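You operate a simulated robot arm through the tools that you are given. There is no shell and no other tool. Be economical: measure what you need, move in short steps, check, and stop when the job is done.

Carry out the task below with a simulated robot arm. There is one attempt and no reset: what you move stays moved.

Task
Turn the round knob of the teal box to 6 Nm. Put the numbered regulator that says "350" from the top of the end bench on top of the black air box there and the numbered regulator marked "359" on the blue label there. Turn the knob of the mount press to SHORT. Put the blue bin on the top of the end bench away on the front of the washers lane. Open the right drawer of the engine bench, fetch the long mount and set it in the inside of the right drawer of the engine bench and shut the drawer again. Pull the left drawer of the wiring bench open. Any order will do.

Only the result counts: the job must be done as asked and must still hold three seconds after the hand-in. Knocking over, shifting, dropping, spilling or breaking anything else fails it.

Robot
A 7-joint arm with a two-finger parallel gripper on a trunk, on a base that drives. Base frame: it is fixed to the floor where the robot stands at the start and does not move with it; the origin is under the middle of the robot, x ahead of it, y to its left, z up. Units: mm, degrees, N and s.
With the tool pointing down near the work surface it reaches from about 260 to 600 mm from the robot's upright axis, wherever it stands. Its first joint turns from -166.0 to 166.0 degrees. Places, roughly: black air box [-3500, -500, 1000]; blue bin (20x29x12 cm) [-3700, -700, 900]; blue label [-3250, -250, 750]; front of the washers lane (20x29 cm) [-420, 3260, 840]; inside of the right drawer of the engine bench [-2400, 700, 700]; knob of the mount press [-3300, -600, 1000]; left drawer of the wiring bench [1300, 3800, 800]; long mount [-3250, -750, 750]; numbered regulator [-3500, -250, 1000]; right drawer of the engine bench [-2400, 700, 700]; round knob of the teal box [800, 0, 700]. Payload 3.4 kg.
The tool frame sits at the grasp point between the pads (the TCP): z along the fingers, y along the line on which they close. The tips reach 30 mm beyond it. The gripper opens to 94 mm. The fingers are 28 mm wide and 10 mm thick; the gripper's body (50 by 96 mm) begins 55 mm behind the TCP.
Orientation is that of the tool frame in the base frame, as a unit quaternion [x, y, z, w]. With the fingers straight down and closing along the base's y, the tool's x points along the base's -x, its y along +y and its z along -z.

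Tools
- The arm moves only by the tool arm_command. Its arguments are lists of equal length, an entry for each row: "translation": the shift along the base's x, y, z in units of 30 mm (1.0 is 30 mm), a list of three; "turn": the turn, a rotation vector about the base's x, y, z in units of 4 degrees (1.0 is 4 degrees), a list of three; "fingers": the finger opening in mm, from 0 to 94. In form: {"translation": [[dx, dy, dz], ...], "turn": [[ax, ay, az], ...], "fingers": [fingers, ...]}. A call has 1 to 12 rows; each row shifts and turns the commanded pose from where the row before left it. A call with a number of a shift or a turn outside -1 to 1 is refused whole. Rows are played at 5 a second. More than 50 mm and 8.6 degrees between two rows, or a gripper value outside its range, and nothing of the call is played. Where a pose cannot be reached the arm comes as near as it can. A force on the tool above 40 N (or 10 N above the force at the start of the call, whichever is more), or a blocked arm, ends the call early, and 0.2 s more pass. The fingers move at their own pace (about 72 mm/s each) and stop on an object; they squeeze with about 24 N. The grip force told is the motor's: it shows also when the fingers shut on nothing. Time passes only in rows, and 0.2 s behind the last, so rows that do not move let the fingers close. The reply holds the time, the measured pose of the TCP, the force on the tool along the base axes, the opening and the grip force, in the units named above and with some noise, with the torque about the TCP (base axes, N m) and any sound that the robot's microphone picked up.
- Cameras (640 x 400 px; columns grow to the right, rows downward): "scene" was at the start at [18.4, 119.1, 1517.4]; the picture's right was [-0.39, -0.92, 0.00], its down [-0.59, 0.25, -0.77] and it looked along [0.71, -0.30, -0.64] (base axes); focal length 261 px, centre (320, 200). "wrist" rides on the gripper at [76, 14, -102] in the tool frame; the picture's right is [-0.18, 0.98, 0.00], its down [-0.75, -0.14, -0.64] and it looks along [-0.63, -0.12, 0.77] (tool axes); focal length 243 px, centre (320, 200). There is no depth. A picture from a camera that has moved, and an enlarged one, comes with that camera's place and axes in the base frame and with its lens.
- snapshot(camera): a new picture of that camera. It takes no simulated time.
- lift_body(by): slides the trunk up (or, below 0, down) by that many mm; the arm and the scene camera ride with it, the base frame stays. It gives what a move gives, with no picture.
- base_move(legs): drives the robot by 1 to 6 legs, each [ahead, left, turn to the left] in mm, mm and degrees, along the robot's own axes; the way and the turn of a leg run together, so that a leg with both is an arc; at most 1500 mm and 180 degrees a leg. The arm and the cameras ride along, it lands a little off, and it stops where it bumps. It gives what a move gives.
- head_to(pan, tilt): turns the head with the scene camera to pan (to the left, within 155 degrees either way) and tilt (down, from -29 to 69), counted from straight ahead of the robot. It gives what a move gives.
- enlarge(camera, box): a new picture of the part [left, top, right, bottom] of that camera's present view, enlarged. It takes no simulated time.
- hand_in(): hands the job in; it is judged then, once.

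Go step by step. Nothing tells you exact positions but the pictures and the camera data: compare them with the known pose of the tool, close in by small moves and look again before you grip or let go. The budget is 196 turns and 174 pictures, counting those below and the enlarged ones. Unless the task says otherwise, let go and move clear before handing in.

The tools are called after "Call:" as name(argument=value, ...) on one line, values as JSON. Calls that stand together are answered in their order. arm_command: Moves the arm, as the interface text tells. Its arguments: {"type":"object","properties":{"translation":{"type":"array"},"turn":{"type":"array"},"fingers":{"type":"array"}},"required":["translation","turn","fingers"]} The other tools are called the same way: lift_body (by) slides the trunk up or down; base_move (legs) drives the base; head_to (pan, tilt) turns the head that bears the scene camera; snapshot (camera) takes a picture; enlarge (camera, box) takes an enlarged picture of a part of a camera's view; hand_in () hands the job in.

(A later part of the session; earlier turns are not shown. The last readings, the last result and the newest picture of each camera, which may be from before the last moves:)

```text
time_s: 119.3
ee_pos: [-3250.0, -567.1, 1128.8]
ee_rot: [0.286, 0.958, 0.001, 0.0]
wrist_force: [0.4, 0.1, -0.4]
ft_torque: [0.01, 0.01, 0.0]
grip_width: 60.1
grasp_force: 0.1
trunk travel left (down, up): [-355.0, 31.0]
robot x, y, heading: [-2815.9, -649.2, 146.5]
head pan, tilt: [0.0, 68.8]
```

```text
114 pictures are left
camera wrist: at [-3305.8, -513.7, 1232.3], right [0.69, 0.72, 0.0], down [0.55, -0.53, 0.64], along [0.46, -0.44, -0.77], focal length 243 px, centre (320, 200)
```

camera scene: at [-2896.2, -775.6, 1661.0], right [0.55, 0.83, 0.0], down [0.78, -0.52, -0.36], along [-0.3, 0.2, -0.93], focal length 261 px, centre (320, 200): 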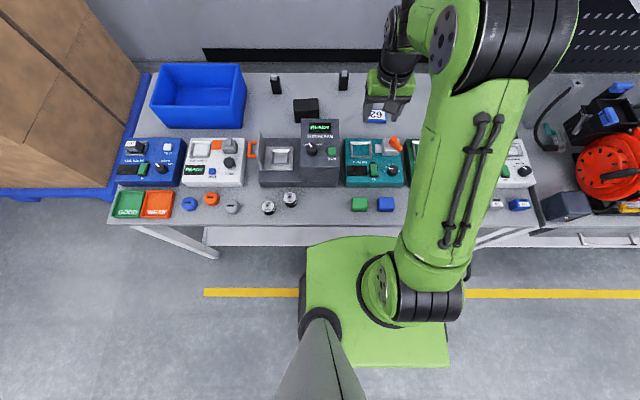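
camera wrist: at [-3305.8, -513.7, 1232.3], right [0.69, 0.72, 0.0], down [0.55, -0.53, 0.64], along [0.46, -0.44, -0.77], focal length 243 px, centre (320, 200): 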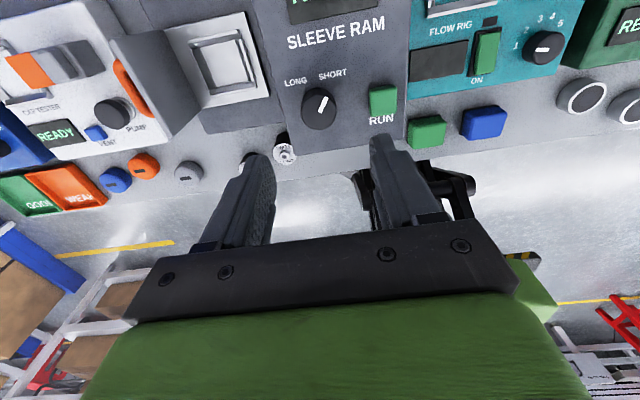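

Flip works. Now I'll shift the base right to regulator 3's lane, centre the arm there, and extend it out tilted at a safe height.

Call:
base_move(legs=[[-10, 0, 0], [0, -95, 0], [8, 0, 0]])

Call:
arm_command(translation=[[0.55, 0.828, 0.5], [0.55, 0.828, 0.5], [0.55, 0.828, 0], [0.55, 0.828, 0], [0.55, 0.828, 0], [0.55, 0.828, 0]], turn=[[0, 0, 0], [0, 0, 0], [0, 0, 0], [0, 0, 0], [0, 0, 0], [0, 0, 0]], fingers=[60, 60, 60, 60, 60, 60])

Call:
arm_command(translation=[[-0.639, 0.424, 0], [-0.639, 0.424, 0], [-0.639, 0.424, 0], [-0.639, 0.424, 0], [-0.639, 0.424, 0], [-0.639, 0.424, 0], [-0.639, 0.424, 0], [-0.639, 0.424, 0], [-0.639, 0.424, 0], [-0.639, 0.424, 0], [-0.639, 0.424, 0], [-0.639, 0.424, 0]], turn=[[0.553, 0.833, 0], [0.553, 0.833, 0], [0.553, 0.833, 0], [0.553, 0.833, 0], [0.553, 0.833, 0], [0.553, 0.833, 0], [0.553, 0.833, 0], [0.553, 0.833, 0], [0.553, 0.833, 0], [0.553, 0.833, 0], [0.553, 0.833, 0], [0.553, 0.833, 0]], fingers=[60, 60, 60, 60, 60, 60, 60, 60, 60, 60, 60, 60])

Call:
snapshot(camera="wrist")

Call:
snapshot(camera="scene")

```text
time_s: 121.1
ee_pos: [-3194.8, -492.6, 1130.4]
ee_rot: [0.286, 0.958, 0.002, -0.001]
wrist_force: [-0.8, 0.1, -0.6]
ft_torque: [0.06, -0.01, -0.03]
grip_width: 60.1
grasp_force: 0.1
trunk travel left (down, up): [-355.0, 31.0]
robot x, y, heading: [-2760.7, -566.5, 146.5]
head pan, tilt: [0.0, 68.8]
```

```text
time_s: 122.5
ee_pos: [-3095.0, -339.5, 1159.9]
ee_rot: [0.285, 0.959, 0.0, -0.001]
wrist_force: [-0.1, 0.1, -0.7]
ft_torque: [-0.02, 0.0, 0.03]
grip_width: 59.8
grasp_force: 0.1
trunk travel left (down, up): [-355.0, 31.0]
robot x, y, heading: [-2764.2, -572.3, 146.3]
head pan, tilt: [0.0, 68.8]
```

```text
time_s: 125.1
ee_pos: [-3328.5, -186.7, 1158.7]
ee_rot: [0.261, 0.875, 0.12, -0.389]
wrist_force: [0.3, 0.6, -0.4]
ft_torque: [0.03, 0.04, -0.01]
grip_width: 60.1
grasp_force: 0.2
trunk travel left (down, up): [-355.0, 31.0]
robot x, y, heading: [-2758.6, -571.6, 146.4]
head pan, tilt: [0.0, 68.8]
```

```text
113 pictures are left
camera wrist: at [-3299.1, -189.8, 1284.7], right [0.64, 0.75, -0.13], down [0.74, -0.66, -0.13], along [-0.19, -0.01, -0.98], focal length 243 px, centre (320, 200)
```

wrist: 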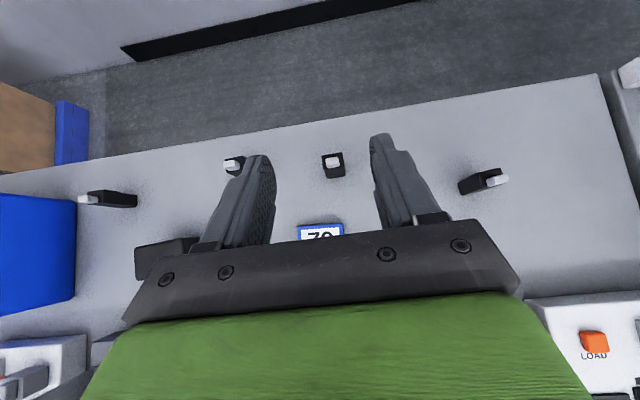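

```text
112 pictures are left
camera scene: at [-2844.3, -696.1, 1660.9], right [0.55, 0.83, 0.0], down [0.78, -0.52, -0.36], along [-0.3, 0.2, -0.93], focal length 261 px, centre (320, 200)
```

scene: 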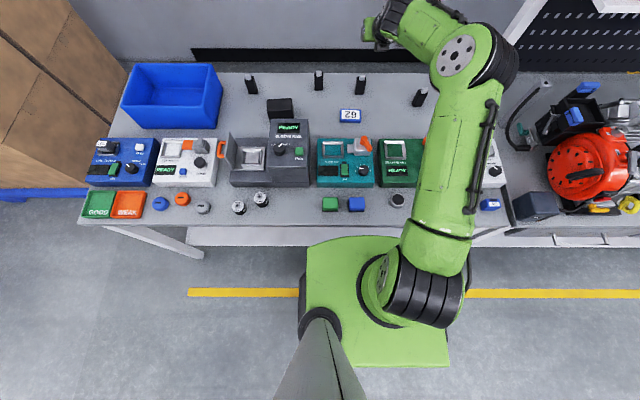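

The view is nice: regulator 3's cap is at (n −2754, d −1998). I'll lower the trunk 235 mm straight down, staying short of it, then look.

Call:
lift_body(by=-235)

Call:
snapshot(camera="wrist")

Call:
head_to(pan=-10, tilt=45)

Call:
snapshot(camera="scene")

```text
time_s: 127.6
ee_pos: [-3326.6, -187.4, 924.7]
ee_rot: [0.261, 0.875, 0.119, -0.389]
wrist_force: [-0.4, 0.4, 0.3]
ft_torque: [0.02, -0.01, 0.01]
grip_width: 60.1
grasp_force: 0.0
trunk travel left (down, up): [-120.0, 266.0]
robot x, y, heading: [-2763.1, -570.7, 146.2]
head pan, tilt: [0.0, 68.8]
```

```text
111 pictures are left
camera wrist: at [-3298.4, -190.4, 1050.0], right [0.64, 0.75, -0.13], down [0.74, -0.66, -0.13], along [-0.19, -0.01, -0.98], focal length 243 px, centre (320, 200)
```

wrist: 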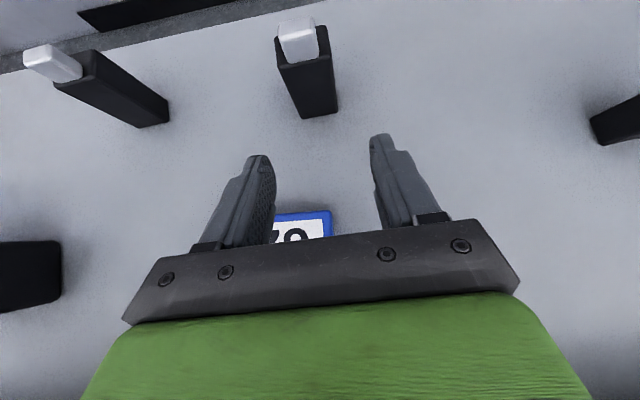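

```text
time_s: 128.5
ee_pos: [-3327.3, -187.7, 924.6]
ee_rot: [0.262, 0.875, 0.12, -0.388]
wrist_force: [0.0, -0.4, 0.9]
ft_torque: [0.01, -0.01, 0.0]
grip_width: 60.2
grasp_force: 0.0
trunk travel left (down, up): [-120.0, 266.0]
robot x, y, heading: [-2760.7, -570.8, 146.3]
head pan, tilt: [-10.0, 45.0]
```

```text
110 pictures are left
camera scene: at [-2855.9, -671.5, 1454.6], right [0.69, 0.72, 0.0], down [0.51, -0.49, -0.71], along [-0.51, 0.49, -0.71], focal length 261 px, centre (320, 200)
```

scene: 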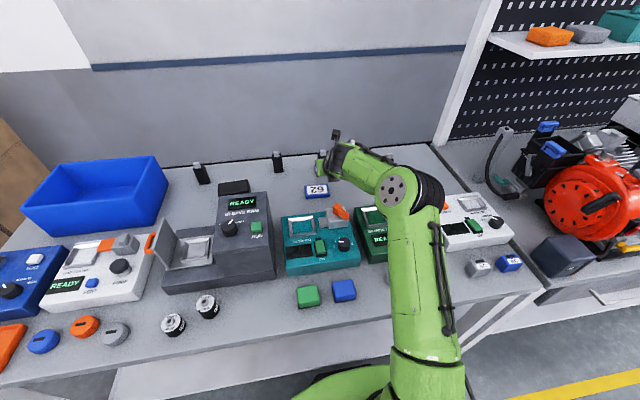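

Regulator 3's front face is at n≈−2748, d≈−1998, aligned with the hand. I'll tilt a little more and slide the open fingers around it.

Call:
arm_command(translation=[[-0.805, 0.535, -0.33], [-0.805, 0.535, -0.33], [-0.805, 0.535, -0.33], [0, 0, 0]], turn=[[0.553, 0.833, 0], [0.553, 0.833, 0], [0.553, 0.833, 0], [0, 0, 0]], fingers=[60, 60, 60, 60])

Call:
snapshot(camera="wrist")

```text
time_s: 129.5
ee_pos: [-3399.8, -140.8, 895.9]
ee_rot: [0.247, 0.83, 0.147, -0.477]
wrist_force: [-0.6, -0.4, 0.4]
ft_torque: [-0.01, -0.01, 0.04]
grip_width: 59.9
grasp_force: 0.1
trunk travel left (down, up): [-120.0, 266.0]
robot x, y, heading: [-2761.8, -569.0, 146.5]
head pan, tilt: [-10.0, 45.0]
```

```text
109 pictures are left
camera wrist: at [-3349.7, -156.6, 1011.9], right [0.62, 0.77, -0.15], down [0.7, -0.63, -0.33], along [-0.35, 0.1, -0.93], focal length 243 px, centre (320, 200)
```

wrist: 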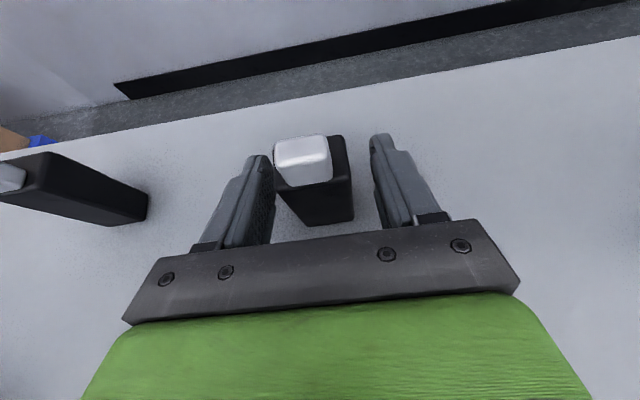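

Call:
arm_command(translation=[[0, 0, 0], [0, 0, 0], [0, 0, 0], [0, 0, 0]], turn=[[0, 0, 0], [0, 0, 0], [0, 0, 0], [0, 0, 0]], fingers=[45, 30, 20, 20])

Call:
lift_body(by=60)

Call:
snapshot(camera="wrist")

```text
time_s: 130.5
ee_pos: [-3399.7, -139.4, 893.0]
ee_rot: [0.248, 0.83, 0.147, -0.478]
wrist_force: [0.2, 0.4, 1.1]
ft_torque: [-0.07, 0.04, -0.01]
grip_width: 38.1
grasp_force: 24.0
trunk travel left (down, up): [-120.0, 266.0]
robot x, y, heading: [-2759.8, -568.7, 146.4]
head pan, tilt: [-10.0, 45.0]
```

```text
time_s: 131.5
ee_pos: [-3399.0, -139.7, 953.0]
ee_rot: [0.248, 0.83, 0.147, -0.478]
wrist_force: [0.1, -0.4, -1.5]
ft_torque: [-0.03, 0.01, 0.01]
grip_width: 38.1
grasp_force: 24.0
trunk travel left (down, up): [-180.0, 206.0]
robot x, y, heading: [-2765.2, -567.7, 146.3]
head pan, tilt: [-10.0, 45.0]
```

```text
108 pictures are left
camera wrist: at [-3350.1, -156.3, 1071.7], right [0.62, 0.77, -0.15], down [0.7, -0.63, -0.33], along [-0.35, 0.1, -0.93], focal length 243 px, centre (320, 200)
```

wrist: 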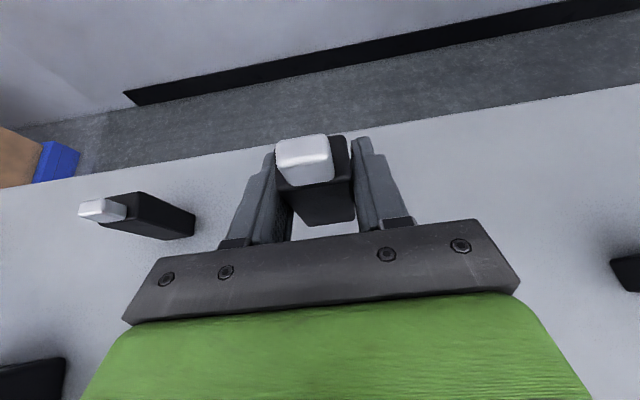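

Regulator 3 is held (38 mm wide). To read its far face I'll retract, raise it, and tip the tool upward so the face turns toward the head camera.

Call:
arm_command(translation=[[0, 0, 1], [0, 0, 1], [0.611, -0.406, 1], [0.611, -0.406, 1], [0.611, -0.406, 1], [0.611, -0.406, 1], [0.611, -0.406, 1], [0.611, -0.406, 1], [0.611, -0.406, 1], [0.611, -0.406, 1], [0.611, -0.406, 1], [0.611, -0.406, 1]], turn=[[0, 0, 0], [0, 0, 0], [0, 0, 0], [0, 0, 0], [0, 0, 0], [0, 0, 0], [0, 0, 0], [0, 0, 0], [0, 0, 0], [0, 0, 0], [0, 0, 0], [0, 0, 0]], fingers=[20, 20, 20, 20, 20, 20, 20, 20, 20, 20, 20, 20])

Call:
arm_command(translation=[[0, 0, 0], [0, 0, 0], [0, 0, 0], [0, 0, 0], [0, 0, 0], [0, 0, 0], [0, 0, 0], [0, 0, 0], [0, 0, 0], [0, 0, 0], [0, 0, 0], [0, 0, 0]], turn=[[0.553, 0.833, 0], [0.553, 0.833, 0], [0.553, 0.833, 0], [0.553, 0.833, 0], [0.553, 0.833, 0], [0.553, 0.833, 0], [0.553, 0.833, 0], [0.553, 0.833, 0], [0.553, 0.833, 0], [0.553, 0.833, 0], [0.553, 0.833, 0], [0.553, 0.833, 0]], fingers=[20, 20, 20, 20, 20, 20, 20, 20, 20, 20, 20, 20])

Call:
head_to(pan=-15, tilt=30)

Call:
snapshot(camera="scene")

```text
time_s: 134.1
ee_pos: [-3215.3, -263.9, 1315.7]
ee_rot: [0.248, 0.83, 0.147, -0.478]
wrist_force: [0.3, 0.0, -1.5]
ft_torque: [-0.02, 0.03, -0.03]
grip_width: 38.1
grasp_force: 23.8
trunk travel left (down, up): [-180.0, 206.0]
robot x, y, heading: [-2758.6, -568.9, 146.6]
head pan, tilt: [-10.0, 45.0]
```

```text
time_s: 136.7
ee_pos: [-3216.1, -262.4, 1314.2]
ee_rot: [-0.169, -0.563, -0.237, 0.774]
wrist_force: [0.5, 1.3, -0.6]
ft_torque: [0.03, -0.06, -0.04]
grip_width: 37.8
grasp_force: 24.2
trunk travel left (down, up): [-180.0, 206.0]
robot x, y, heading: [-2761.6, -567.3, 146.3]
head pan, tilt: [-10.0, 45.0]
```

```text
time_s: 137.4
ee_pos: [-3217.1, -261.7, 1314.3]
ee_rot: [-0.169, -0.563, -0.237, 0.773]
wrist_force: [0.4, 0.5, -1.6]
ft_torque: [0.0, 0.01, 0.0]
grip_width: 38.0
grasp_force: 23.5
trunk travel left (down, up): [-180.0, 206.0]
robot x, y, heading: [-2764.4, -568.2, 146.6]
head pan, tilt: [-15.0, 30.0]
```

```text
107 pictures are left
camera scene: at [-2856.9, -659.7, 1537.2], right [0.75, 0.66, 0.0], down [0.33, -0.38, -0.87], along [-0.57, 0.65, -0.5], focal length 261 px, centre (320, 200)
```

scene: 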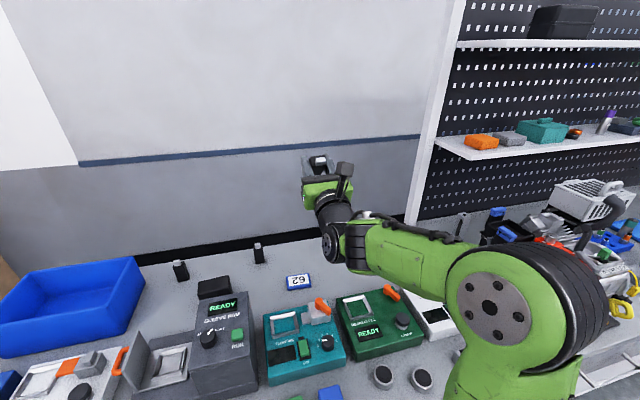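

Tilt reached 108°. Zooming in on the held part.

Call:
enlarge(camera="scene", box=[290, 140, 370, 200])

Call:
arm_command(translation=[[0, 0, -1], [0, 0, -1], [0, 0, -1], [0, 0, -1], [0, 0, -1], [0, 0, 0], [0, 0, 0], [0, 0, 0]], turn=[[0.553, 0.833, 0], [0.553, 0.833, 0], [0.553, 0.833, 0], [0.553, 0.833, 0], [0.553, 0.833, 0], [0.553, 0.833, 0], [0.553, 0.833, 0], [0.553, 0.833, 0]], fingers=[20, 20, 20, 20, 20, 20, 20, 20])

Call:
snapshot(camera="scene")

```text
6.67 times, centred on (330, 170) of scene
camera zoom: at [-2856.9, -659.7, 1537.2], right [0.75, 0.66, 0.0], down [0.33, -0.38, -0.87], along [-0.57, 0.65, -0.5], focal length 1739 px, centre (253, 400)
```

zoom: 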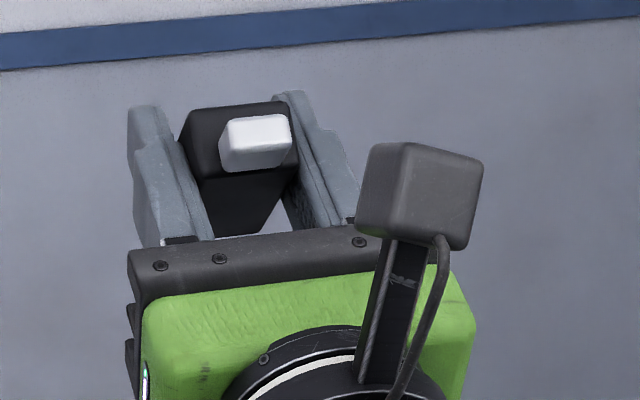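

```text
time_s: 139.2
ee_pos: [-3223.9, -248.1, 1214.7]
ee_rot: [-0.16, -0.464, -0.249, 0.835]
wrist_force: [-0.2, -0.1, -1.4]
ft_torque: [-0.02, -0.03, 0.02]
grip_width: 38.0
grasp_force: 24.3
out of reach, approached as far as the arm can: row 3, 4, 5, 6, 7
trunk travel left (down, up): [-180.0, 206.0]
robot x, y, heading: [-2762.0, -567.6, 146.4]
head pan, tilt: [-15.0, 30.0]
```

```text
105 pictures are left
camera scene: at [-2857.8, -660.5, 1537.2], right [0.75, 0.66, 0.0], down [0.33, -0.37, -0.87], along [-0.57, 0.65, -0.5], focal length 261 px, centre (320, 200)
```

scene: 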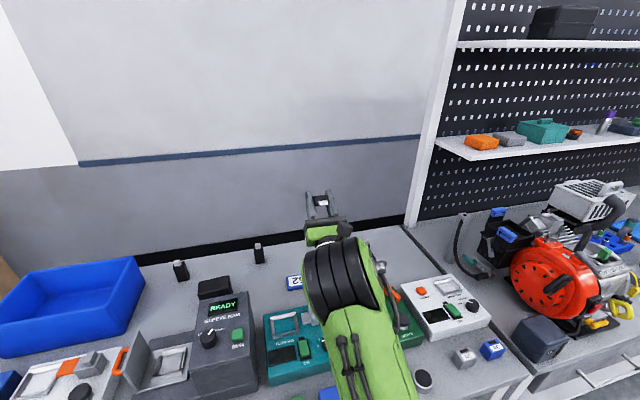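

Tilt alone is limited, so I'll level the tool and yaw it to the left instead, so the far face turns toward the head camera.

Call:
arm_command(translation=[[0.265, -0.019, 0], [0.265, -0.019, 0], [0.265, -0.019, 0], [0.265, -0.019, 0], [0.265, -0.019, 0], [0.265, -0.019, 0], [0.265, -0.019, 0], [0.265, -0.019, 0], [0.265, -0.019, 0]], turn=[[-0.553, -0.833, 0], [-0.553, -0.833, 0], [-0.553, -0.833, 0], [-0.553, -0.833, 0], [-0.553, -0.833, 0], [-0.553, -0.833, 0], [-0.553, -0.833, 0], [-0.553, -0.833, 0], [0, 0, 0]], fingers=[20, 20, 20, 20, 20, 20, 20, 20, 20])

Call:
arm_command(translation=[[0.265, -0.019, 0], [0.265, -0.019, 0], [0.265, -0.019, 0], [0.265, -0.019, 0], [0.265, -0.019, 0], [0.265, -0.019, 0], [0.265, -0.019, 0], [0.265, -0.019, 0], [0.265, -0.019, 0], [0.265, -0.019, 0], [0.265, -0.019, 0], [0.265, -0.019, 0]], turn=[[0, 0, 1], [0, 0, 1], [0, 0, 1], [0, 0, 1], [0, 0, 1], [0, 0, 1], [0, 0, 1], [0, 0, 1], [0, 0, 1], [0, 0, 1], [0, 0, 1], [0, 0, 1]], fingers=[20, 20, 20, 20, 20, 20, 20, 20, 20, 20, 20, 20])

Call:
arm_command(translation=[[0, 0, 0], [0, 0, 0], [0, 0, 0], [0, 0, 0], [0, 0, 0], [0, 0, 0], [0, 0, 0], [0, 0, 0], [0, 0, 0], [0, 0, 0], [0, 0, 0]], turn=[[0, 0, 1], [0, 0, 1], [0, 0, 1], [0, 0, 1], [0, 0, 1], [0, 0, 1], [0, 0, 1], [0, 0, 1], [0, 0, 1], [0, 0, 1], [0, 0, 1]], fingers=[20, 20, 20, 20, 20, 20, 20, 20, 20, 20, 20])

Call:
head_to(pan=-25, tilt=35)

Call:
snapshot(camera="scene")

```text
time_s: 141.2
ee_pos: [-3162.0, -246.3, 1200.8]
ee_rot: [-0.226, -0.656, -0.206, 0.69]
wrist_force: [0.6, -0.4, -1.1]
ft_torque: [-0.01, -0.02, 0.01]
grip_width: 38.2
grasp_force: 23.8
out of reach, approached as far as the arm can: row 3, 4
trunk travel left (down, up): [-180.0, 206.0]
robot x, y, heading: [-2762.3, -564.0, 146.3]
head pan, tilt: [-15.0, 30.0]
```

```text
time_s: 143.8
ee_pos: [-3066.1, -254.2, 1201.9]
ee_rot: [0.061, -0.691, 0.092, 0.714]
wrist_force: [0.3, -0.2, -1.9]
ft_torque: [-0.01, 0.01, 0.04]
grip_width: 38.2
grasp_force: 23.9
trunk travel left (down, up): [-180.0, 206.0]
robot x, y, heading: [-2763.0, -568.8, 146.5]
head pan, tilt: [-15.0, 30.0]
```

```text
time_s: 146.2
ee_pos: [-3066.2, -252.5, 1201.2]
ee_rot: [0.315, -0.618, 0.353, 0.628]
wrist_force: [-0.4, -0.2, -1.6]
ft_torque: [0.01, -0.01, 0.01]
grip_width: 38.1
grasp_force: 23.6
trunk travel left (down, up): [-180.0, 206.0]
robot x, y, heading: [-2760.9, -569.8, 146.4]
head pan, tilt: [-15.0, 30.0]
```

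```text
time_s: 147.0
ee_pos: [-3067.9, -254.0, 1200.9]
ee_rot: [0.315, -0.618, 0.353, 0.628]
wrist_force: [0.8, -0.4, -1.3]
ft_torque: [0.03, 0.04, 0.03]
grip_width: 37.8
grasp_force: 24.4
trunk travel left (down, up): [-180.0, 206.0]
robot x, y, heading: [-2765.7, -567.7, 146.4]
head pan, tilt: [-25.0, 35.0]
```

```text
104 pictures are left
camera scene: at [-2843.0, -652.3, 1529.5], right [0.85, 0.52, 0.0], down [0.3, -0.49, -0.82], along [-0.43, 0.7, -0.57], focal length 261 px, centre (320, 200)
```

scene: 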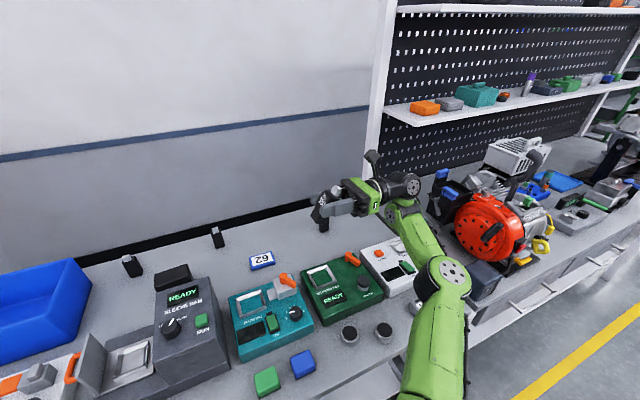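

Call:
enlarge(camera="scene", box=[290, 170, 370, 240])

```text
5.71 times, centred on (330, 205) of scene
camera zoom: at [-2843.0, -652.3, 1529.5], right [0.85, 0.52, 0.0], down [0.3, -0.49, -0.82], along [-0.43, 0.7, -0.57], focal length 1490 px, centre (263, 171)
```

zoom: 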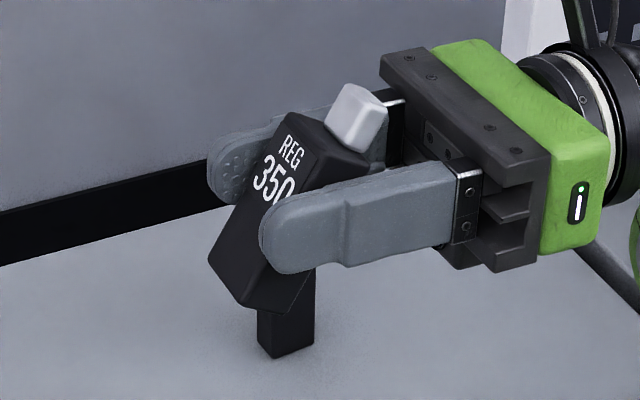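

It reads "REG 35?" with the last digit partly behind the finger. I'll yaw a bit more to see it.

Call:
arm_command(translation=[[0, 0, 0], [0, 0, 0], [0, 0, 0], [0, 0, 0], [0, 0, 0], [0, 0, 0], [0, 0, 0], [0, 0, 0]], turn=[[0, 0, 1], [0, 0, 1], [0, 0, 1], [0, 0, 1], [0, 0, 1], [0, 0, 1], [0, 0, 1], [0, 0, 1]], fingers=[20, 20, 20, 20, 20, 20, 20, 20])

Call:
enlarge(camera="scene", box=[280, 165, 370, 240])

```text
time_s: 148.8
ee_pos: [-3064.3, -255.2, 1199.3]
ee_rot: [0.411, -0.561, 0.447, 0.562]
wrist_force: [0.1, -1.3, -2.1]
ft_torque: [-0.03, 0.02, 0.0]
grip_width: 37.8
grasp_force: 23.5
out of reach, approached as far as the arm can: row 5, 6, 7, 8
trunk travel left (down, up): [-180.0, 206.0]
robot x, y, heading: [-2766.5, -569.8, 146.6]
head pan, tilt: [-25.0, 35.0]
```

```text
5.33 times, centred on (325, 202) of scene
camera zoom: at [-2843.0, -652.2, 1529.5], right [0.85, 0.52, 0.0], down [0.3, -0.49, -0.82], along [-0.43, 0.7, -0.57], focal length 1391 px, centre (293, 187)
```

zoom: 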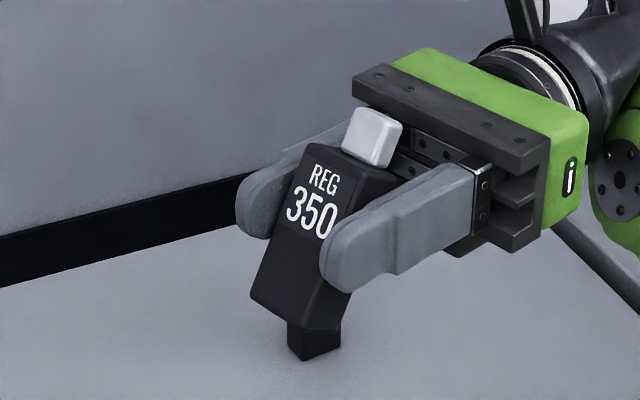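

It's "350" — that one goes on the black air box (top z≈918, centre n −2638, d −2300). I'll restore the upright grasp orientation with 42° yaw (to keep the wrist off the press tower) and carry it above the air box.

Call:
arm_command(translation=[[-0.735, -0.383, 0], [-0.735, -0.383, 0], [-0.735, -0.383, 0], [-0.735, -0.383, 0], [-0.735, -0.383, 0], [-0.735, -0.383, 0], [-0.735, -0.383, 0], [-0.735, -0.383, 0], [-0.735, -0.383, 0]], turn=[[0.339, -0.324, -0.889], [0.339, -0.324, -0.889], [0.339, -0.324, -0.889], [0.339, -0.324, -0.889], [0.339, -0.324, -0.889], [0.339, -0.324, -0.889], [0.339, -0.324, -0.889], [0.339, -0.324, -0.889], [0.339, -0.324, -0.889]], fingers=[20, 20, 20, 20, 20, 20, 20, 20, 20])

Call:
arm_command(translation=[[-0.735, -0.383, 0], [-0.735, -0.383, 0], [-0.735, -0.383, 0], [-0.735, -0.383, 0], [-0.735, -0.383, 0], [-0.735, -0.383, 0], [-0.735, -0.383, 0], [-0.735, -0.383, 0], [-0.735, -0.383, 0], [0, 0, 0]], turn=[[0.339, -0.324, -0.889], [0.339, -0.324, -0.889], [0.339, -0.324, -0.889], [0.339, -0.324, -0.889], [0.339, -0.324, -0.889], [0.339, -0.324, -0.889], [0.339, -0.324, -0.889], [0.339, -0.324, -0.889], [0.339, -0.324, -0.889], [0, 0, 0]], fingers=[20, 20, 20, 20, 20, 20, 20, 20, 20, 20])

Call:
snapshot(camera="scene")

Call:
snapshot(camera="wrist")

```text
time_s: 150.8
ee_pos: [-3264.7, -359.1, 1198.9]
ee_rot: [-0.25, 0.75, -0.252, -0.557]
wrist_force: [0.3, -0.4, -1.6]
ft_torque: [0.0, -0.01, 0.0]
grip_width: 37.9
grasp_force: 24.4
trunk travel left (down, up): [-180.0, 206.0]
robot x, y, heading: [-2759.6, -569.4, 146.4]
head pan, tilt: [-25.0, 35.0]
```

```text
time_s: 153.0
ee_pos: [-3460.5, -462.6, 1199.7]
ee_rot: [-0.064, 0.864, -0.033, -0.499]
wrist_force: [-0.1, -0.4, -0.6]
ft_torque: [-0.04, 0.0, 0.02]
grip_width: 38.1
grasp_force: 24.1
trunk travel left (down, up): [-180.0, 206.0]
robot x, y, heading: [-2764.4, -566.9, 146.4]
head pan, tilt: [-25.0, 35.0]
```

```text
101 pictures are left
camera scene: at [-2842.1, -651.4, 1529.6], right [0.85, 0.52, 0.0], down [0.3, -0.49, -0.82], along [-0.43, 0.7, -0.57], focal length 261 px, centre (320, 200)
```

scene: 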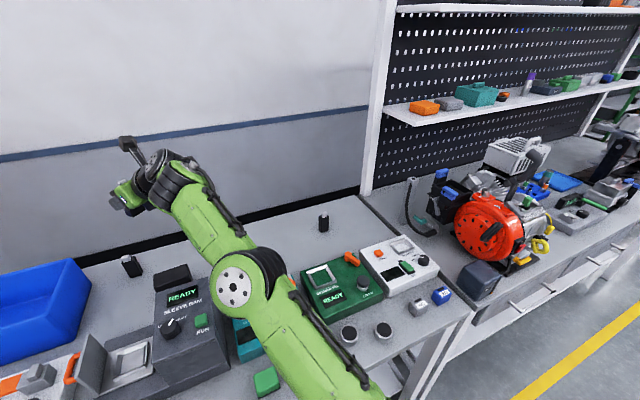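

```text
100 pictures are left
camera wrist: at [-3413.0, -440.3, 1317.7], right [-0.05, 0.99, -0.15], down [0.94, 0.0, -0.33], along [-0.33, -0.16, -0.93], focal length 243 px, centre (320, 200)
```

wrist: 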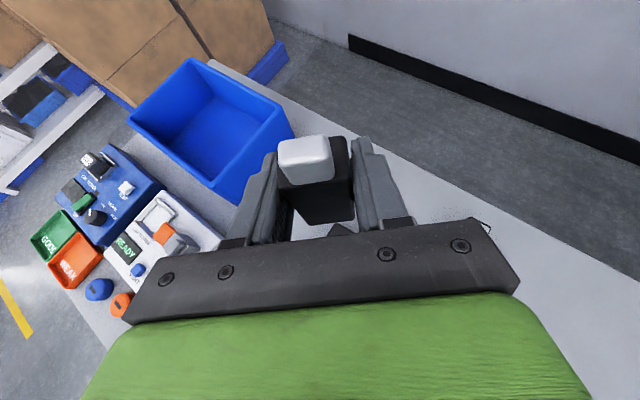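

Call:
enlarge(camera="scene", box=[110, 235, 230, 315])

```text
5.00 times, centred on (170, 275) of scene
camera zoom: at [-2842.1, -651.4, 1529.6], right [0.85, 0.52, 0.0], down [0.3, -0.49, -0.82], along [-0.43, 0.7, -0.57], focal length 1304 px, centre (1070, -175)
```

zoom: 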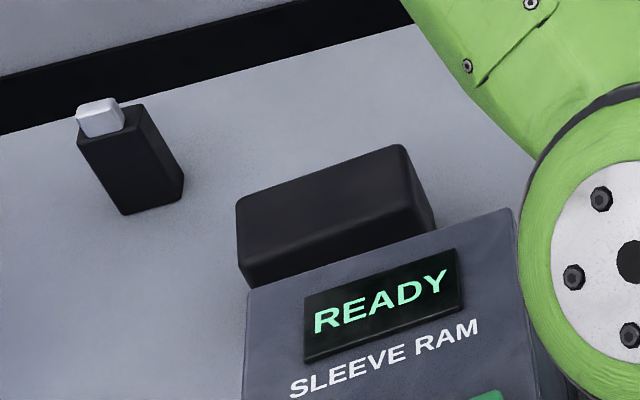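

Air-box top centre confirmed at (n −2636, d −2298). Lowering toward it.

Call:
arm_command(translation=[[0.055, 0.143, -1], [0.055, 0.143, -1], [0, 0, -1], [0, 0, -1], [0, 0, -1], [0, 0, -1], [0, 0, -0.8], [0, 0, 0]], turn=[[0, 0, 0], [0, 0, 0], [0, 0, 0], [0, 0, 0], [0, 0, 0], [0, 0, 0], [0, 0, 0], [0, 0, 0]], fingers=[20, 20, 20, 20, 20, 20, 20, 20])

Call:
snapshot(camera="wrist")

Call:
snapshot(camera="scene")

```text
time_s: 154.8
ee_pos: [-3458.8, -453.8, 995.0]
ee_rot: [-0.065, 0.864, -0.033, -0.499]
wrist_force: [0.3, -0.3, -0.8]
ft_torque: [-0.01, -0.01, -0.06]
grip_width: 38.3
grasp_force: 24.1
trunk travel left (down, up): [-180.0, 206.0]
robot x, y, heading: [-2762.2, -569.2, 146.5]
head pan, tilt: [-25.0, 35.0]
```

```text
98 pictures are left
camera wrist: at [-3411.3, -432.1, 1112.5], right [-0.05, 0.99, -0.15], down [0.94, 0.0, -0.33], along [-0.33, -0.16, -0.93], focal length 243 px, centre (320, 200)
```

wrist: 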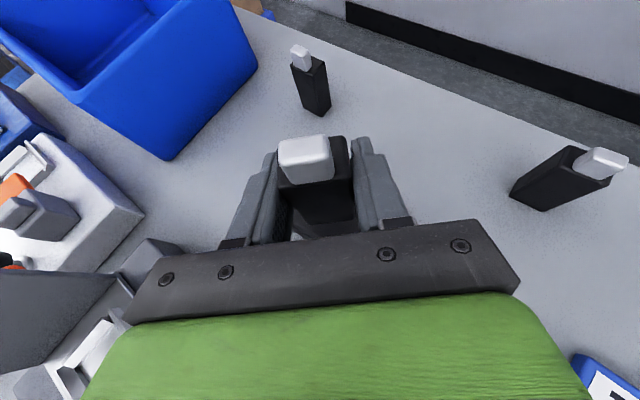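

```text
97 pictures are left
camera scene: at [-2842.9, -652.5, 1529.5], right [0.85, 0.52, 0.0], down [0.3, -0.49, -0.82], along [-0.43, 0.7, -0.57], focal length 261 px, centre (320, 200)
```

scene: 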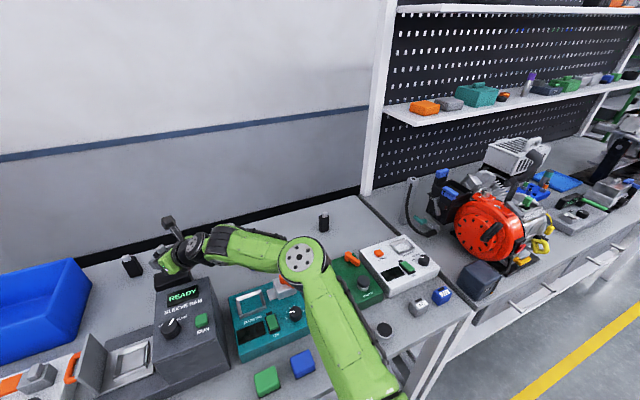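

Call:
arm_command(translation=[[0, 0, -0.35], [0, 0, -0.35], [0, 0, -0.15], [0, 0, -0.1], [0, 0, 0]], turn=[[0, 0, 0], [0, 0, 0], [0, 0, 0], [0, 0, 0], [0, 0, 0]], fingers=[20, 20, 20, 20, 20])

Call:
enlarge(camera="scene", box=[120, 200, 260, 310])

```text
time_s: 156.0
ee_pos: [-3458.5, -453.8, 967.0]
ee_rot: [-0.065, 0.863, -0.034, -0.5]
wrist_force: [-1.1, -0.1, 3.3]
ft_torque: [-0.11, 0.13, -0.01]
grip_width: 37.9
grasp_force: 24.0
trunk travel left (down, up): [-180.0, 206.0]
robot x, y, heading: [-2761.6, -569.9, 146.4]
head pan, tilt: [-25.0, 35.0]
```

```text
3.64 times, centred on (190, 255) of scene
camera zoom: at [-2842.5, -652.5, 1529.6], right [0.85, 0.52, 0.0], down [0.3, -0.49, -0.82], along [-0.43, 0.7, -0.57], focal length 948 px, centre (793, 0)
```

zoom: 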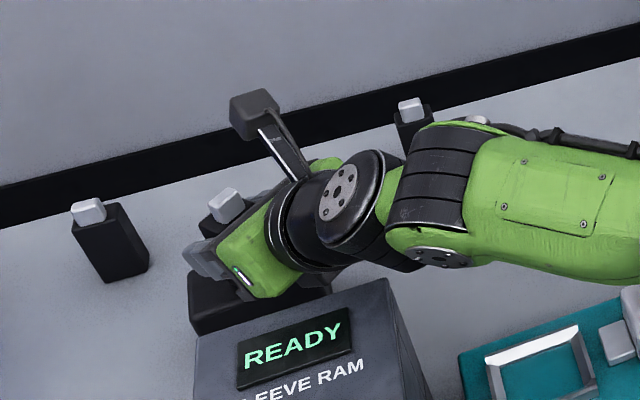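

Light contact felt (z=967). Releasing slowly.

Call:
arm_command(translation=[[0, 0, -0.05], [0, 0, 0], [0, 0, 0], [0, 0, 0]], turn=[[0, 0, 0], [0, 0, 0], [0, 0, 0], [0, 0, 0]], fingers=[20, 44, 60, 64])

Call:
snapshot(camera="wrist")

```text
time_s: 157.0
ee_pos: [-3458.9, -454.2, 964.7]
ee_rot: [-0.065, 0.864, -0.033, -0.498]
wrist_force: [0.2, 0.9, 0.1]
ft_torque: [-0.03, -0.01, -0.03]
grip_width: 64.2
grasp_force: 0.1
trunk travel left (down, up): [-180.0, 206.0]
robot x, y, heading: [-2761.6, -569.6, 146.5]
head pan, tilt: [-25.0, 35.0]
```

```text
95 pictures are left
camera wrist: at [-3410.7, -432.5, 1082.6], right [-0.05, 0.99, -0.15], down [0.94, 0.0, -0.33], along [-0.33, -0.16, -0.93], focal length 243 px, centre (320, 200)
```

wrist: 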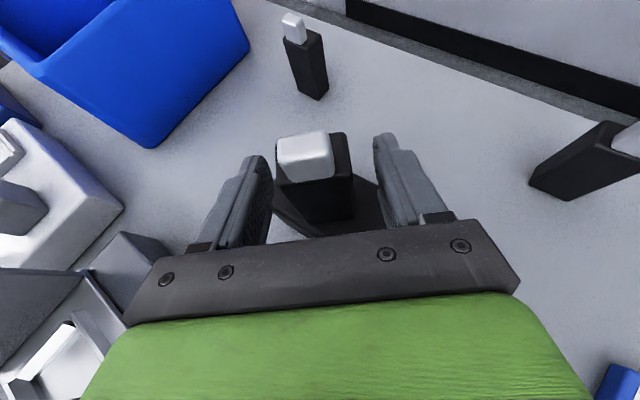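

"350" stands upright on the air box. I'll back out along the tool axis, rise, undo the yaw, and shift the base left a little for regulator 2 (my guess for 359).

Call:
arm_command(translation=[[0.857, 0.127, 0.5], [0.857, 0.127, 0.5], [0.857, 0.127, 0.5], [0, 0, 1], [0, 0, 1], [0, 0, 1], [0, 0, 1]], turn=[[0, 0, 0], [0, 0, 0], [0, 0, 0], [0, 0, 0], [0, 0, 0], [0, 0, 0], [0, 0, 0]], fingers=[64, 64, 64, 64, 64, 64, 64])

Call:
arm_command(translation=[[0.3, 0.5, 0], [0.3, 0.5, 0], [0.3, 0.5, 0], [0.3, 0.5, 0], [0.3, 0.5, 0], [0.3, 0.5, 0], [0.3, 0.5, 0], [0.3, 0.5, 0], [0.3, 0.5, 0]], turn=[[0, 0, -0.97], [0, 0, -0.97], [0, 0, -0.97], [0, 0, -0.97], [0, 0, -0.97], [0, 0, -0.97], [0, 0, -0.97], [0, 0, -0.97], [0, 0, -0.97]], fingers=[64, 64, 64, 64, 64, 64, 64, 64, 64])

Call:
base_move(legs=[[-3, 0, 0], [0, 56, 0], [5, 0, 0]])

Call:
snapshot(camera="wrist")

Call:
snapshot(camera="scene")

```text
time_s: 157.6
ee_pos: [-3417.6, -440.9, 992.4]
ee_rot: [-0.06, 0.861, -0.029, -0.504]
wrist_force: [-20.3, 7.7, -3.1]
ft_torque: [-0.14, 0.3, 0.77]
grip_width: 64.0
grasp_force: 0.0
trunk travel left (down, up): [-180.0, 206.0]
robot x, y, heading: [-2767.3, -570.7, 146.6]
head pan, tilt: [-25.0, 35.0]
stopped in row 3: the force on the tool passed its limit at 61 N (the readings are from after the stop); the commanded pose is now the measured one
```

```text
time_s: 158.0
ee_pos: [-3406.4, -429.9, 998.7]
ee_rot: [-0.031, 0.86, -0.013, -0.509]
wrist_force: [-0.2, 0.6, 1.5]
ft_torque: [0.01, -0.02, 0.05]
grip_width: 64.1
grasp_force: 0.1
trunk travel left (down, up): [-180.0, 206.0]
robot x, y, heading: [-2763.2, -567.1, 146.5]
head pan, tilt: [-25.0, 35.0]
stopped in row 2: the force on the tool passed its limit at 57 N (the readings are from after the stop); the commanded pose is now the measured one
```

```text
time_s: 159.6
ee_pos: [-3439.3, -478.1, 998.2]
ee_rot: [-0.033, 0.86, -0.014, -0.508]
wrist_force: [-3.6, -2.1, 19.2]
ft_torque: [-0.16, -1.96, -0.27]
grip_width: 64.1
grasp_force: 0.2
trunk travel left (down, up): [-180.0, 206.0]
robot x, y, heading: [-2796.2, -614.7, 146.4]
head pan, tilt: [-25.0, 35.0]
```

```text
94 pictures are left
camera wrist: at [-3387.2, -460.0, 1114.7], right [0.02, 0.99, -0.15], down [0.93, -0.07, -0.35], along [-0.36, -0.14, -0.92], focal length 243 px, centre (320, 200)
```

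wrist: 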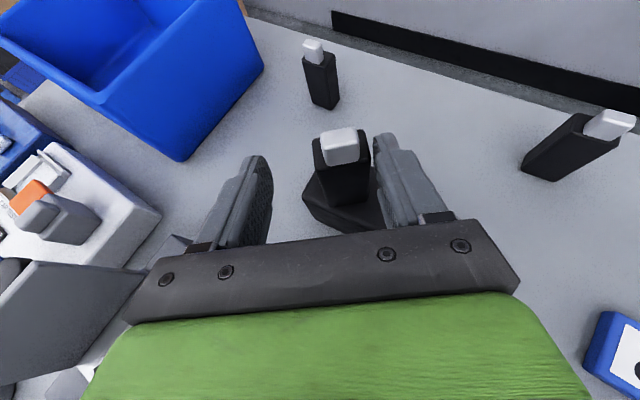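

```text
93 pictures are left
camera scene: at [-2873.7, -699.1, 1529.6], right [0.85, 0.52, 0.0], down [0.3, -0.49, -0.82], along [-0.43, 0.7, -0.57], focal length 261 px, centre (320, 200)
```

scene: 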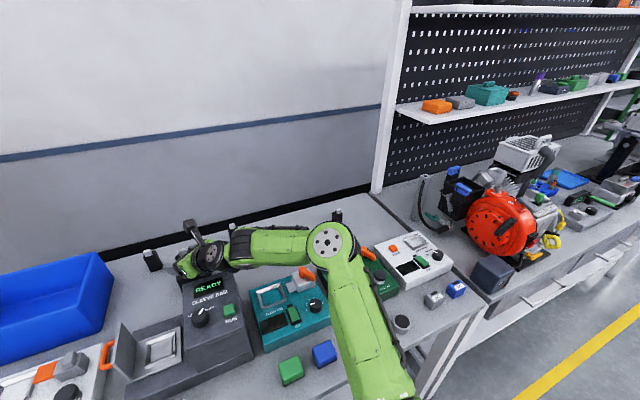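

The hand touched the press tower while backing out, so I must stop batching here. I'll go straight up now.

Call:
arm_command(translation=[[0, 0, 0.5], [0, 0, 1], [0, 0, 1], [0, 0, 1], [0, 0, 1], [0, 0, 1]], turn=[[0, 0, 0], [0, 0, 0], [0, 0, 0], [0, 0, 0], [0, 0, 0], [0, 0, 0]], fingers=[64, 64, 64, 64, 64, 64])

Call:
snapshot(camera="wrist")

Call:
enlarge(camera="scene", box=[100, 210, 340, 370])

```text
time_s: 161.0
ee_pos: [-3440.2, -477.5, 1162.8]
ee_rot: [-0.033, 0.861, -0.016, -0.508]
wrist_force: [-0.1, -0.3, -1.0]
ft_torque: [0.01, 0.02, -0.05]
grip_width: 63.8
grasp_force: 0.0
trunk travel left (down, up): [-180.0, 206.0]
robot x, y, heading: [-2795.6, -614.6, 147.0]
head pan, tilt: [-25.0, 35.0]
```

```text
92 pictures are left
camera wrist: at [-3388.2, -460.2, 1279.2], right [0.02, 0.99, -0.15], down [0.93, -0.07, -0.35], along [-0.36, -0.14, -0.92], focal length 243 px, centre (320, 200)
```

wrist: 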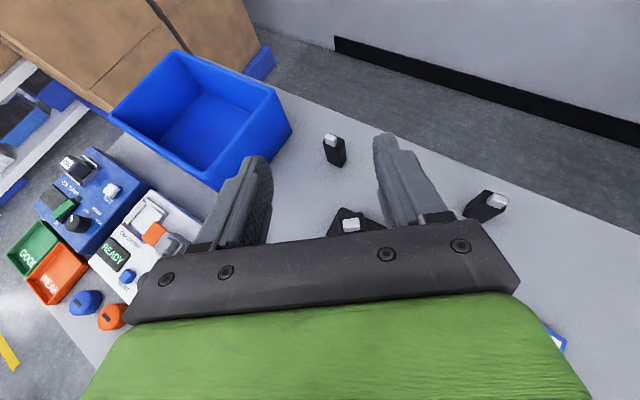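

```text
2.50 times, centred on (220, 290) of scene
camera zoom: at [-2875.0, -698.4, 1529.5], right [0.85, 0.52, 0.0], down [0.3, -0.49, -0.82], along [-0.43, 0.7, -0.57], focal length 652 px, centre (570, -25)
```

zoom: 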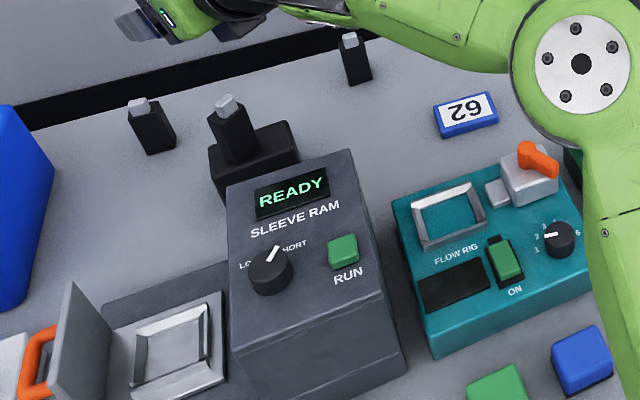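

Everything still stands, and the press knob computes to the same spot (−3249, −566), so nothing shifted. Now to regulator 2, moving at safe height.

Call:
arm_command(translation=[[0.053, 0.75, 0], [0.053, 0.75, 0], [0.053, 0.75, 0], [0.053, 0.75, 0], [0.053, 0.75, 0], [0.053, 0.75, 0], [0.053, 0.75, 0], [0.053, 0.75, 0], [0, 0, 0]], turn=[[0, 0, -0.956], [0, 0, -0.956], [0, 0, -0.956], [0, 0, -0.956], [0, 0, -0.956], [0, 0, -0.956], [0, 0, -0.956], [0, 0, -0.956], [0.45, 0.89, 0]], fingers=[64, 64, 64, 64, 64, 64, 64, 64, 64])

Call:
snapshot(camera="wrist")

Call:
snapshot(camera="scene")

```text
time_s: 163.0
ee_pos: [-3426.8, -296.9, 1162.8]
ee_rot: [0.192, 0.821, 0.126, -0.524]
wrist_force: [-0.1, 0.3, 0.0]
ft_torque: [0.0, 0.0, -0.03]
grip_width: 64.0
grasp_force: 0.1
trunk travel left (down, up): [-180.0, 206.0]
robot x, y, heading: [-2794.6, -608.4, 146.6]
head pan, tilt: [-25.0, 35.0]
```

```text
90 pictures are left
camera wrist: at [-3366.1, -310.9, 1275.1], right [0.51, 0.85, -0.16], down [0.74, -0.53, -0.41], along [-0.43, 0.09, -0.9], focal length 243 px, centre (320, 200)
```

wrist: 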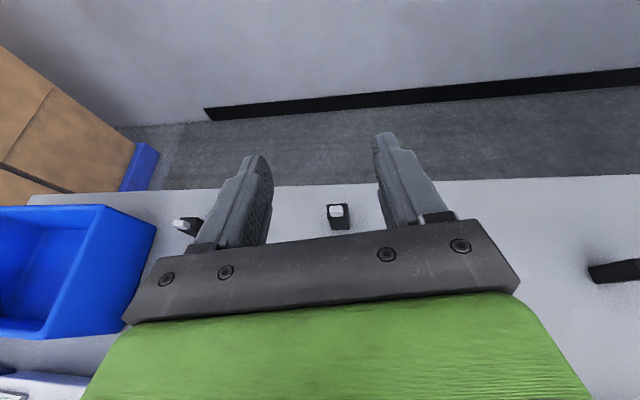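

```text
89 pictures are left
camera scene: at [-2874.6, -697.6, 1529.6], right [0.85, 0.52, 0.0], down [0.3, -0.49, -0.82], along [-0.43, 0.7, -0.57], focal length 261 px, centre (320, 200)
```

scene: 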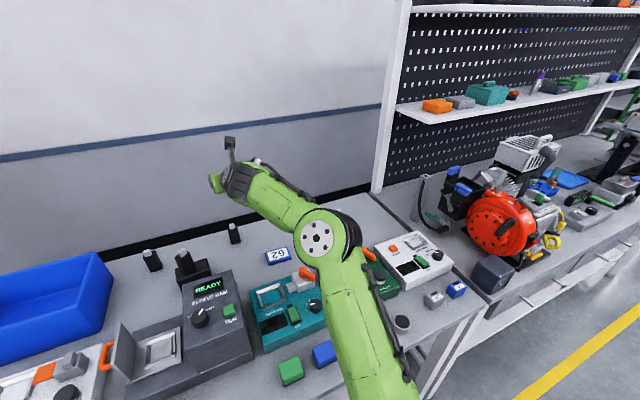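

Call:
arm_command(translation=[[0, 0, -1], [0, 0, -1], [0, 0, -1], [0, 0, -1], [0, 0, -1], [0, 0, -0.7], [0, 0, 0]], turn=[[0, 0, 0], [0, 0, 0], [0, 0, 0], [0, 0, 0], [0, 0, 0], [0, 0, 0], [0, 0, 0]], fingers=[64, 64, 64, 64, 64, 64, 64])

Call:
lift_body(by=-40)

Call:
snapshot(camera="wrist")

Call:
snapshot(camera="scene")

```text
time_s: 164.6
ee_pos: [-3426.7, -297.9, 989.8]
ee_rot: [0.192, 0.821, 0.127, -0.522]
wrist_force: [0.1, -0.2, -0.7]
ft_torque: [0.03, 0.01, -0.01]
grip_width: 64.0
grasp_force: 0.0
trunk travel left (down, up): [-180.0, 206.0]
robot x, y, heading: [-2795.7, -611.7, 146.5]
head pan, tilt: [-25.0, 35.0]
```

```text
time_s: 165.4
ee_pos: [-3428.0, -298.3, 949.5]
ee_rot: [0.191, 0.821, 0.126, -0.523]
wrist_force: [0.2, -0.5, 0.2]
ft_torque: [0.01, 0.01, 0.0]
grip_width: 64.0
grasp_force: 0.1
trunk travel left (down, up): [-140.0, 246.0]
robot x, y, heading: [-2794.8, -615.2, 146.5]
head pan, tilt: [-25.0, 35.0]
```

```text
88 pictures are left
camera wrist: at [-3366.9, -312.9, 1063.3], right [0.51, 0.85, -0.16], down [0.74, -0.53, -0.41], along [-0.43, 0.09, -0.9], focal length 243 px, centre (320, 200)
```

wrist: 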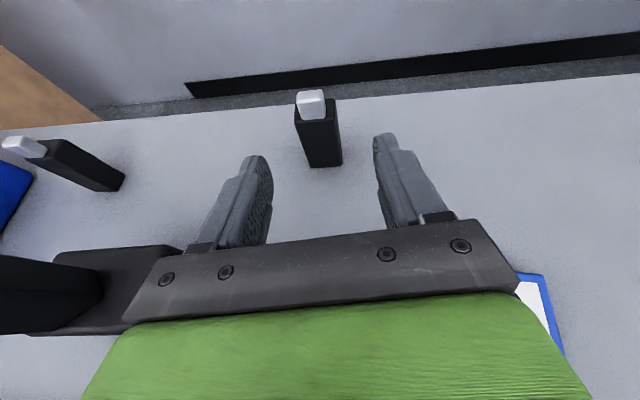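

```text
87 pictures are left
camera scene: at [-2875.2, -698.0, 1489.5], right [0.85, 0.52, 0.0], down [0.3, -0.49, -0.82], along [-0.43, 0.7, -0.57], focal length 261 px, centre (320, 200)
```

scene: 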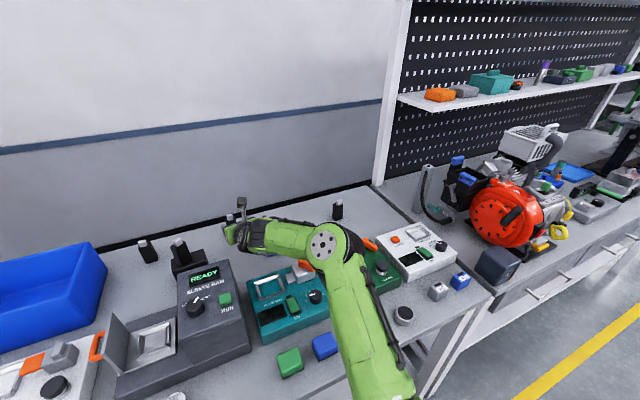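

Regulator 2's front is at n≈−2767, d≈−2156. Sliding in.

Call:
arm_command(translation=[[-0.5, 0.25, -0.5], [-0.6, 0.3, -0.5], [-0.6, 0.31, -0.15], [-0.43, 0.21, 0], [0, 0, 0]], turn=[[0, 0, 0], [0, 0, 0], [0, 0, 0], [0, 0, 0], [0, 0, 0]], fingers=[64, 64, 64, 64, 64])

Call:
snapshot(camera="wrist")

```text
time_s: 166.6
ee_pos: [-3490.6, -265.3, 916.5]
ee_rot: [0.191, 0.821, 0.126, -0.523]
wrist_force: [-0.3, -0.7, 0.3]
ft_torque: [0.01, 0.0, -0.03]
grip_width: 64.1
grasp_force: 0.0
trunk travel left (down, up): [-140.0, 246.0]
robot x, y, heading: [-2797.6, -611.6, 146.6]
head pan, tilt: [-25.0, 35.0]
```

```text
86 pictures are left
camera wrist: at [-3430.6, -280.5, 1028.0], right [0.51, 0.85, -0.16], down [0.74, -0.52, -0.41], along [-0.43, 0.09, -0.9], focal length 243 px, centre (320, 200)
```

wrist: 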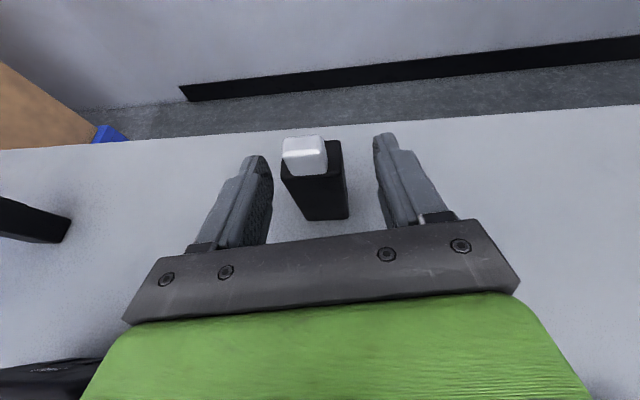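

Call:
arm_command(translation=[[0, 0, -0.25], [0, 0, 0], [0, 0, 0], [0, 0, 0], [0, 0, 0]], turn=[[0, 0, 0], [0, 0, 0], [0, 0, 0], [0, 0, 0], [0, 0, 0]], fingers=[64, 48, 32, 20, 20])

Call:
lift_body(by=60)

Call:
snapshot(camera="wrist")

```text
time_s: 167.8
ee_pos: [-3492.1, -266.0, 906.9]
ee_rot: [0.192, 0.821, 0.127, -0.523]
wrist_force: [0.2, 0.5, 1.3]
ft_torque: [0.01, 0.06, 0.01]
grip_width: 38.0
grasp_force: 23.8
trunk travel left (down, up): [-140.0, 246.0]
robot x, y, heading: [-2793.7, -611.9, 146.4]
head pan, tilt: [-25.0, 35.0]
```

```text
time_s: 168.8
ee_pos: [-3491.4, -264.9, 968.0]
ee_rot: [0.192, 0.821, 0.127, -0.523]
wrist_force: [-0.3, 0.0, -1.8]
ft_torque: [0.0, -0.04, 0.03]
grip_width: 37.7
grasp_force: 24.3
trunk travel left (down, up): [-200.0, 186.0]
robot x, y, heading: [-2796.4, -614.0, 146.3]
head pan, tilt: [-25.0, 35.0]
```

```text
85 pictures are left
camera wrist: at [-3431.1, -280.3, 1080.1], right [0.51, 0.85, -0.16], down [0.74, -0.53, -0.41], along [-0.43, 0.09, -0.9], focal length 243 px, centre (320, 200)
```

wrist: 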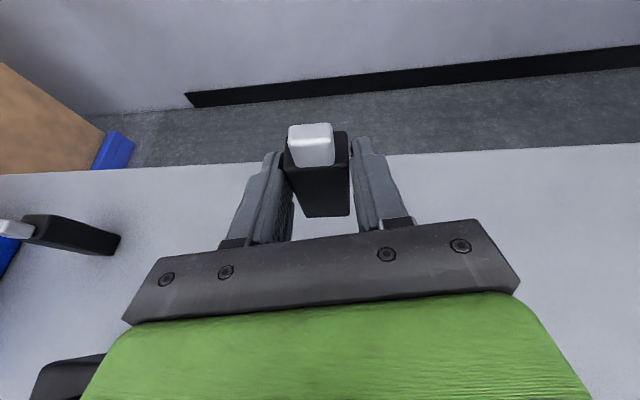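

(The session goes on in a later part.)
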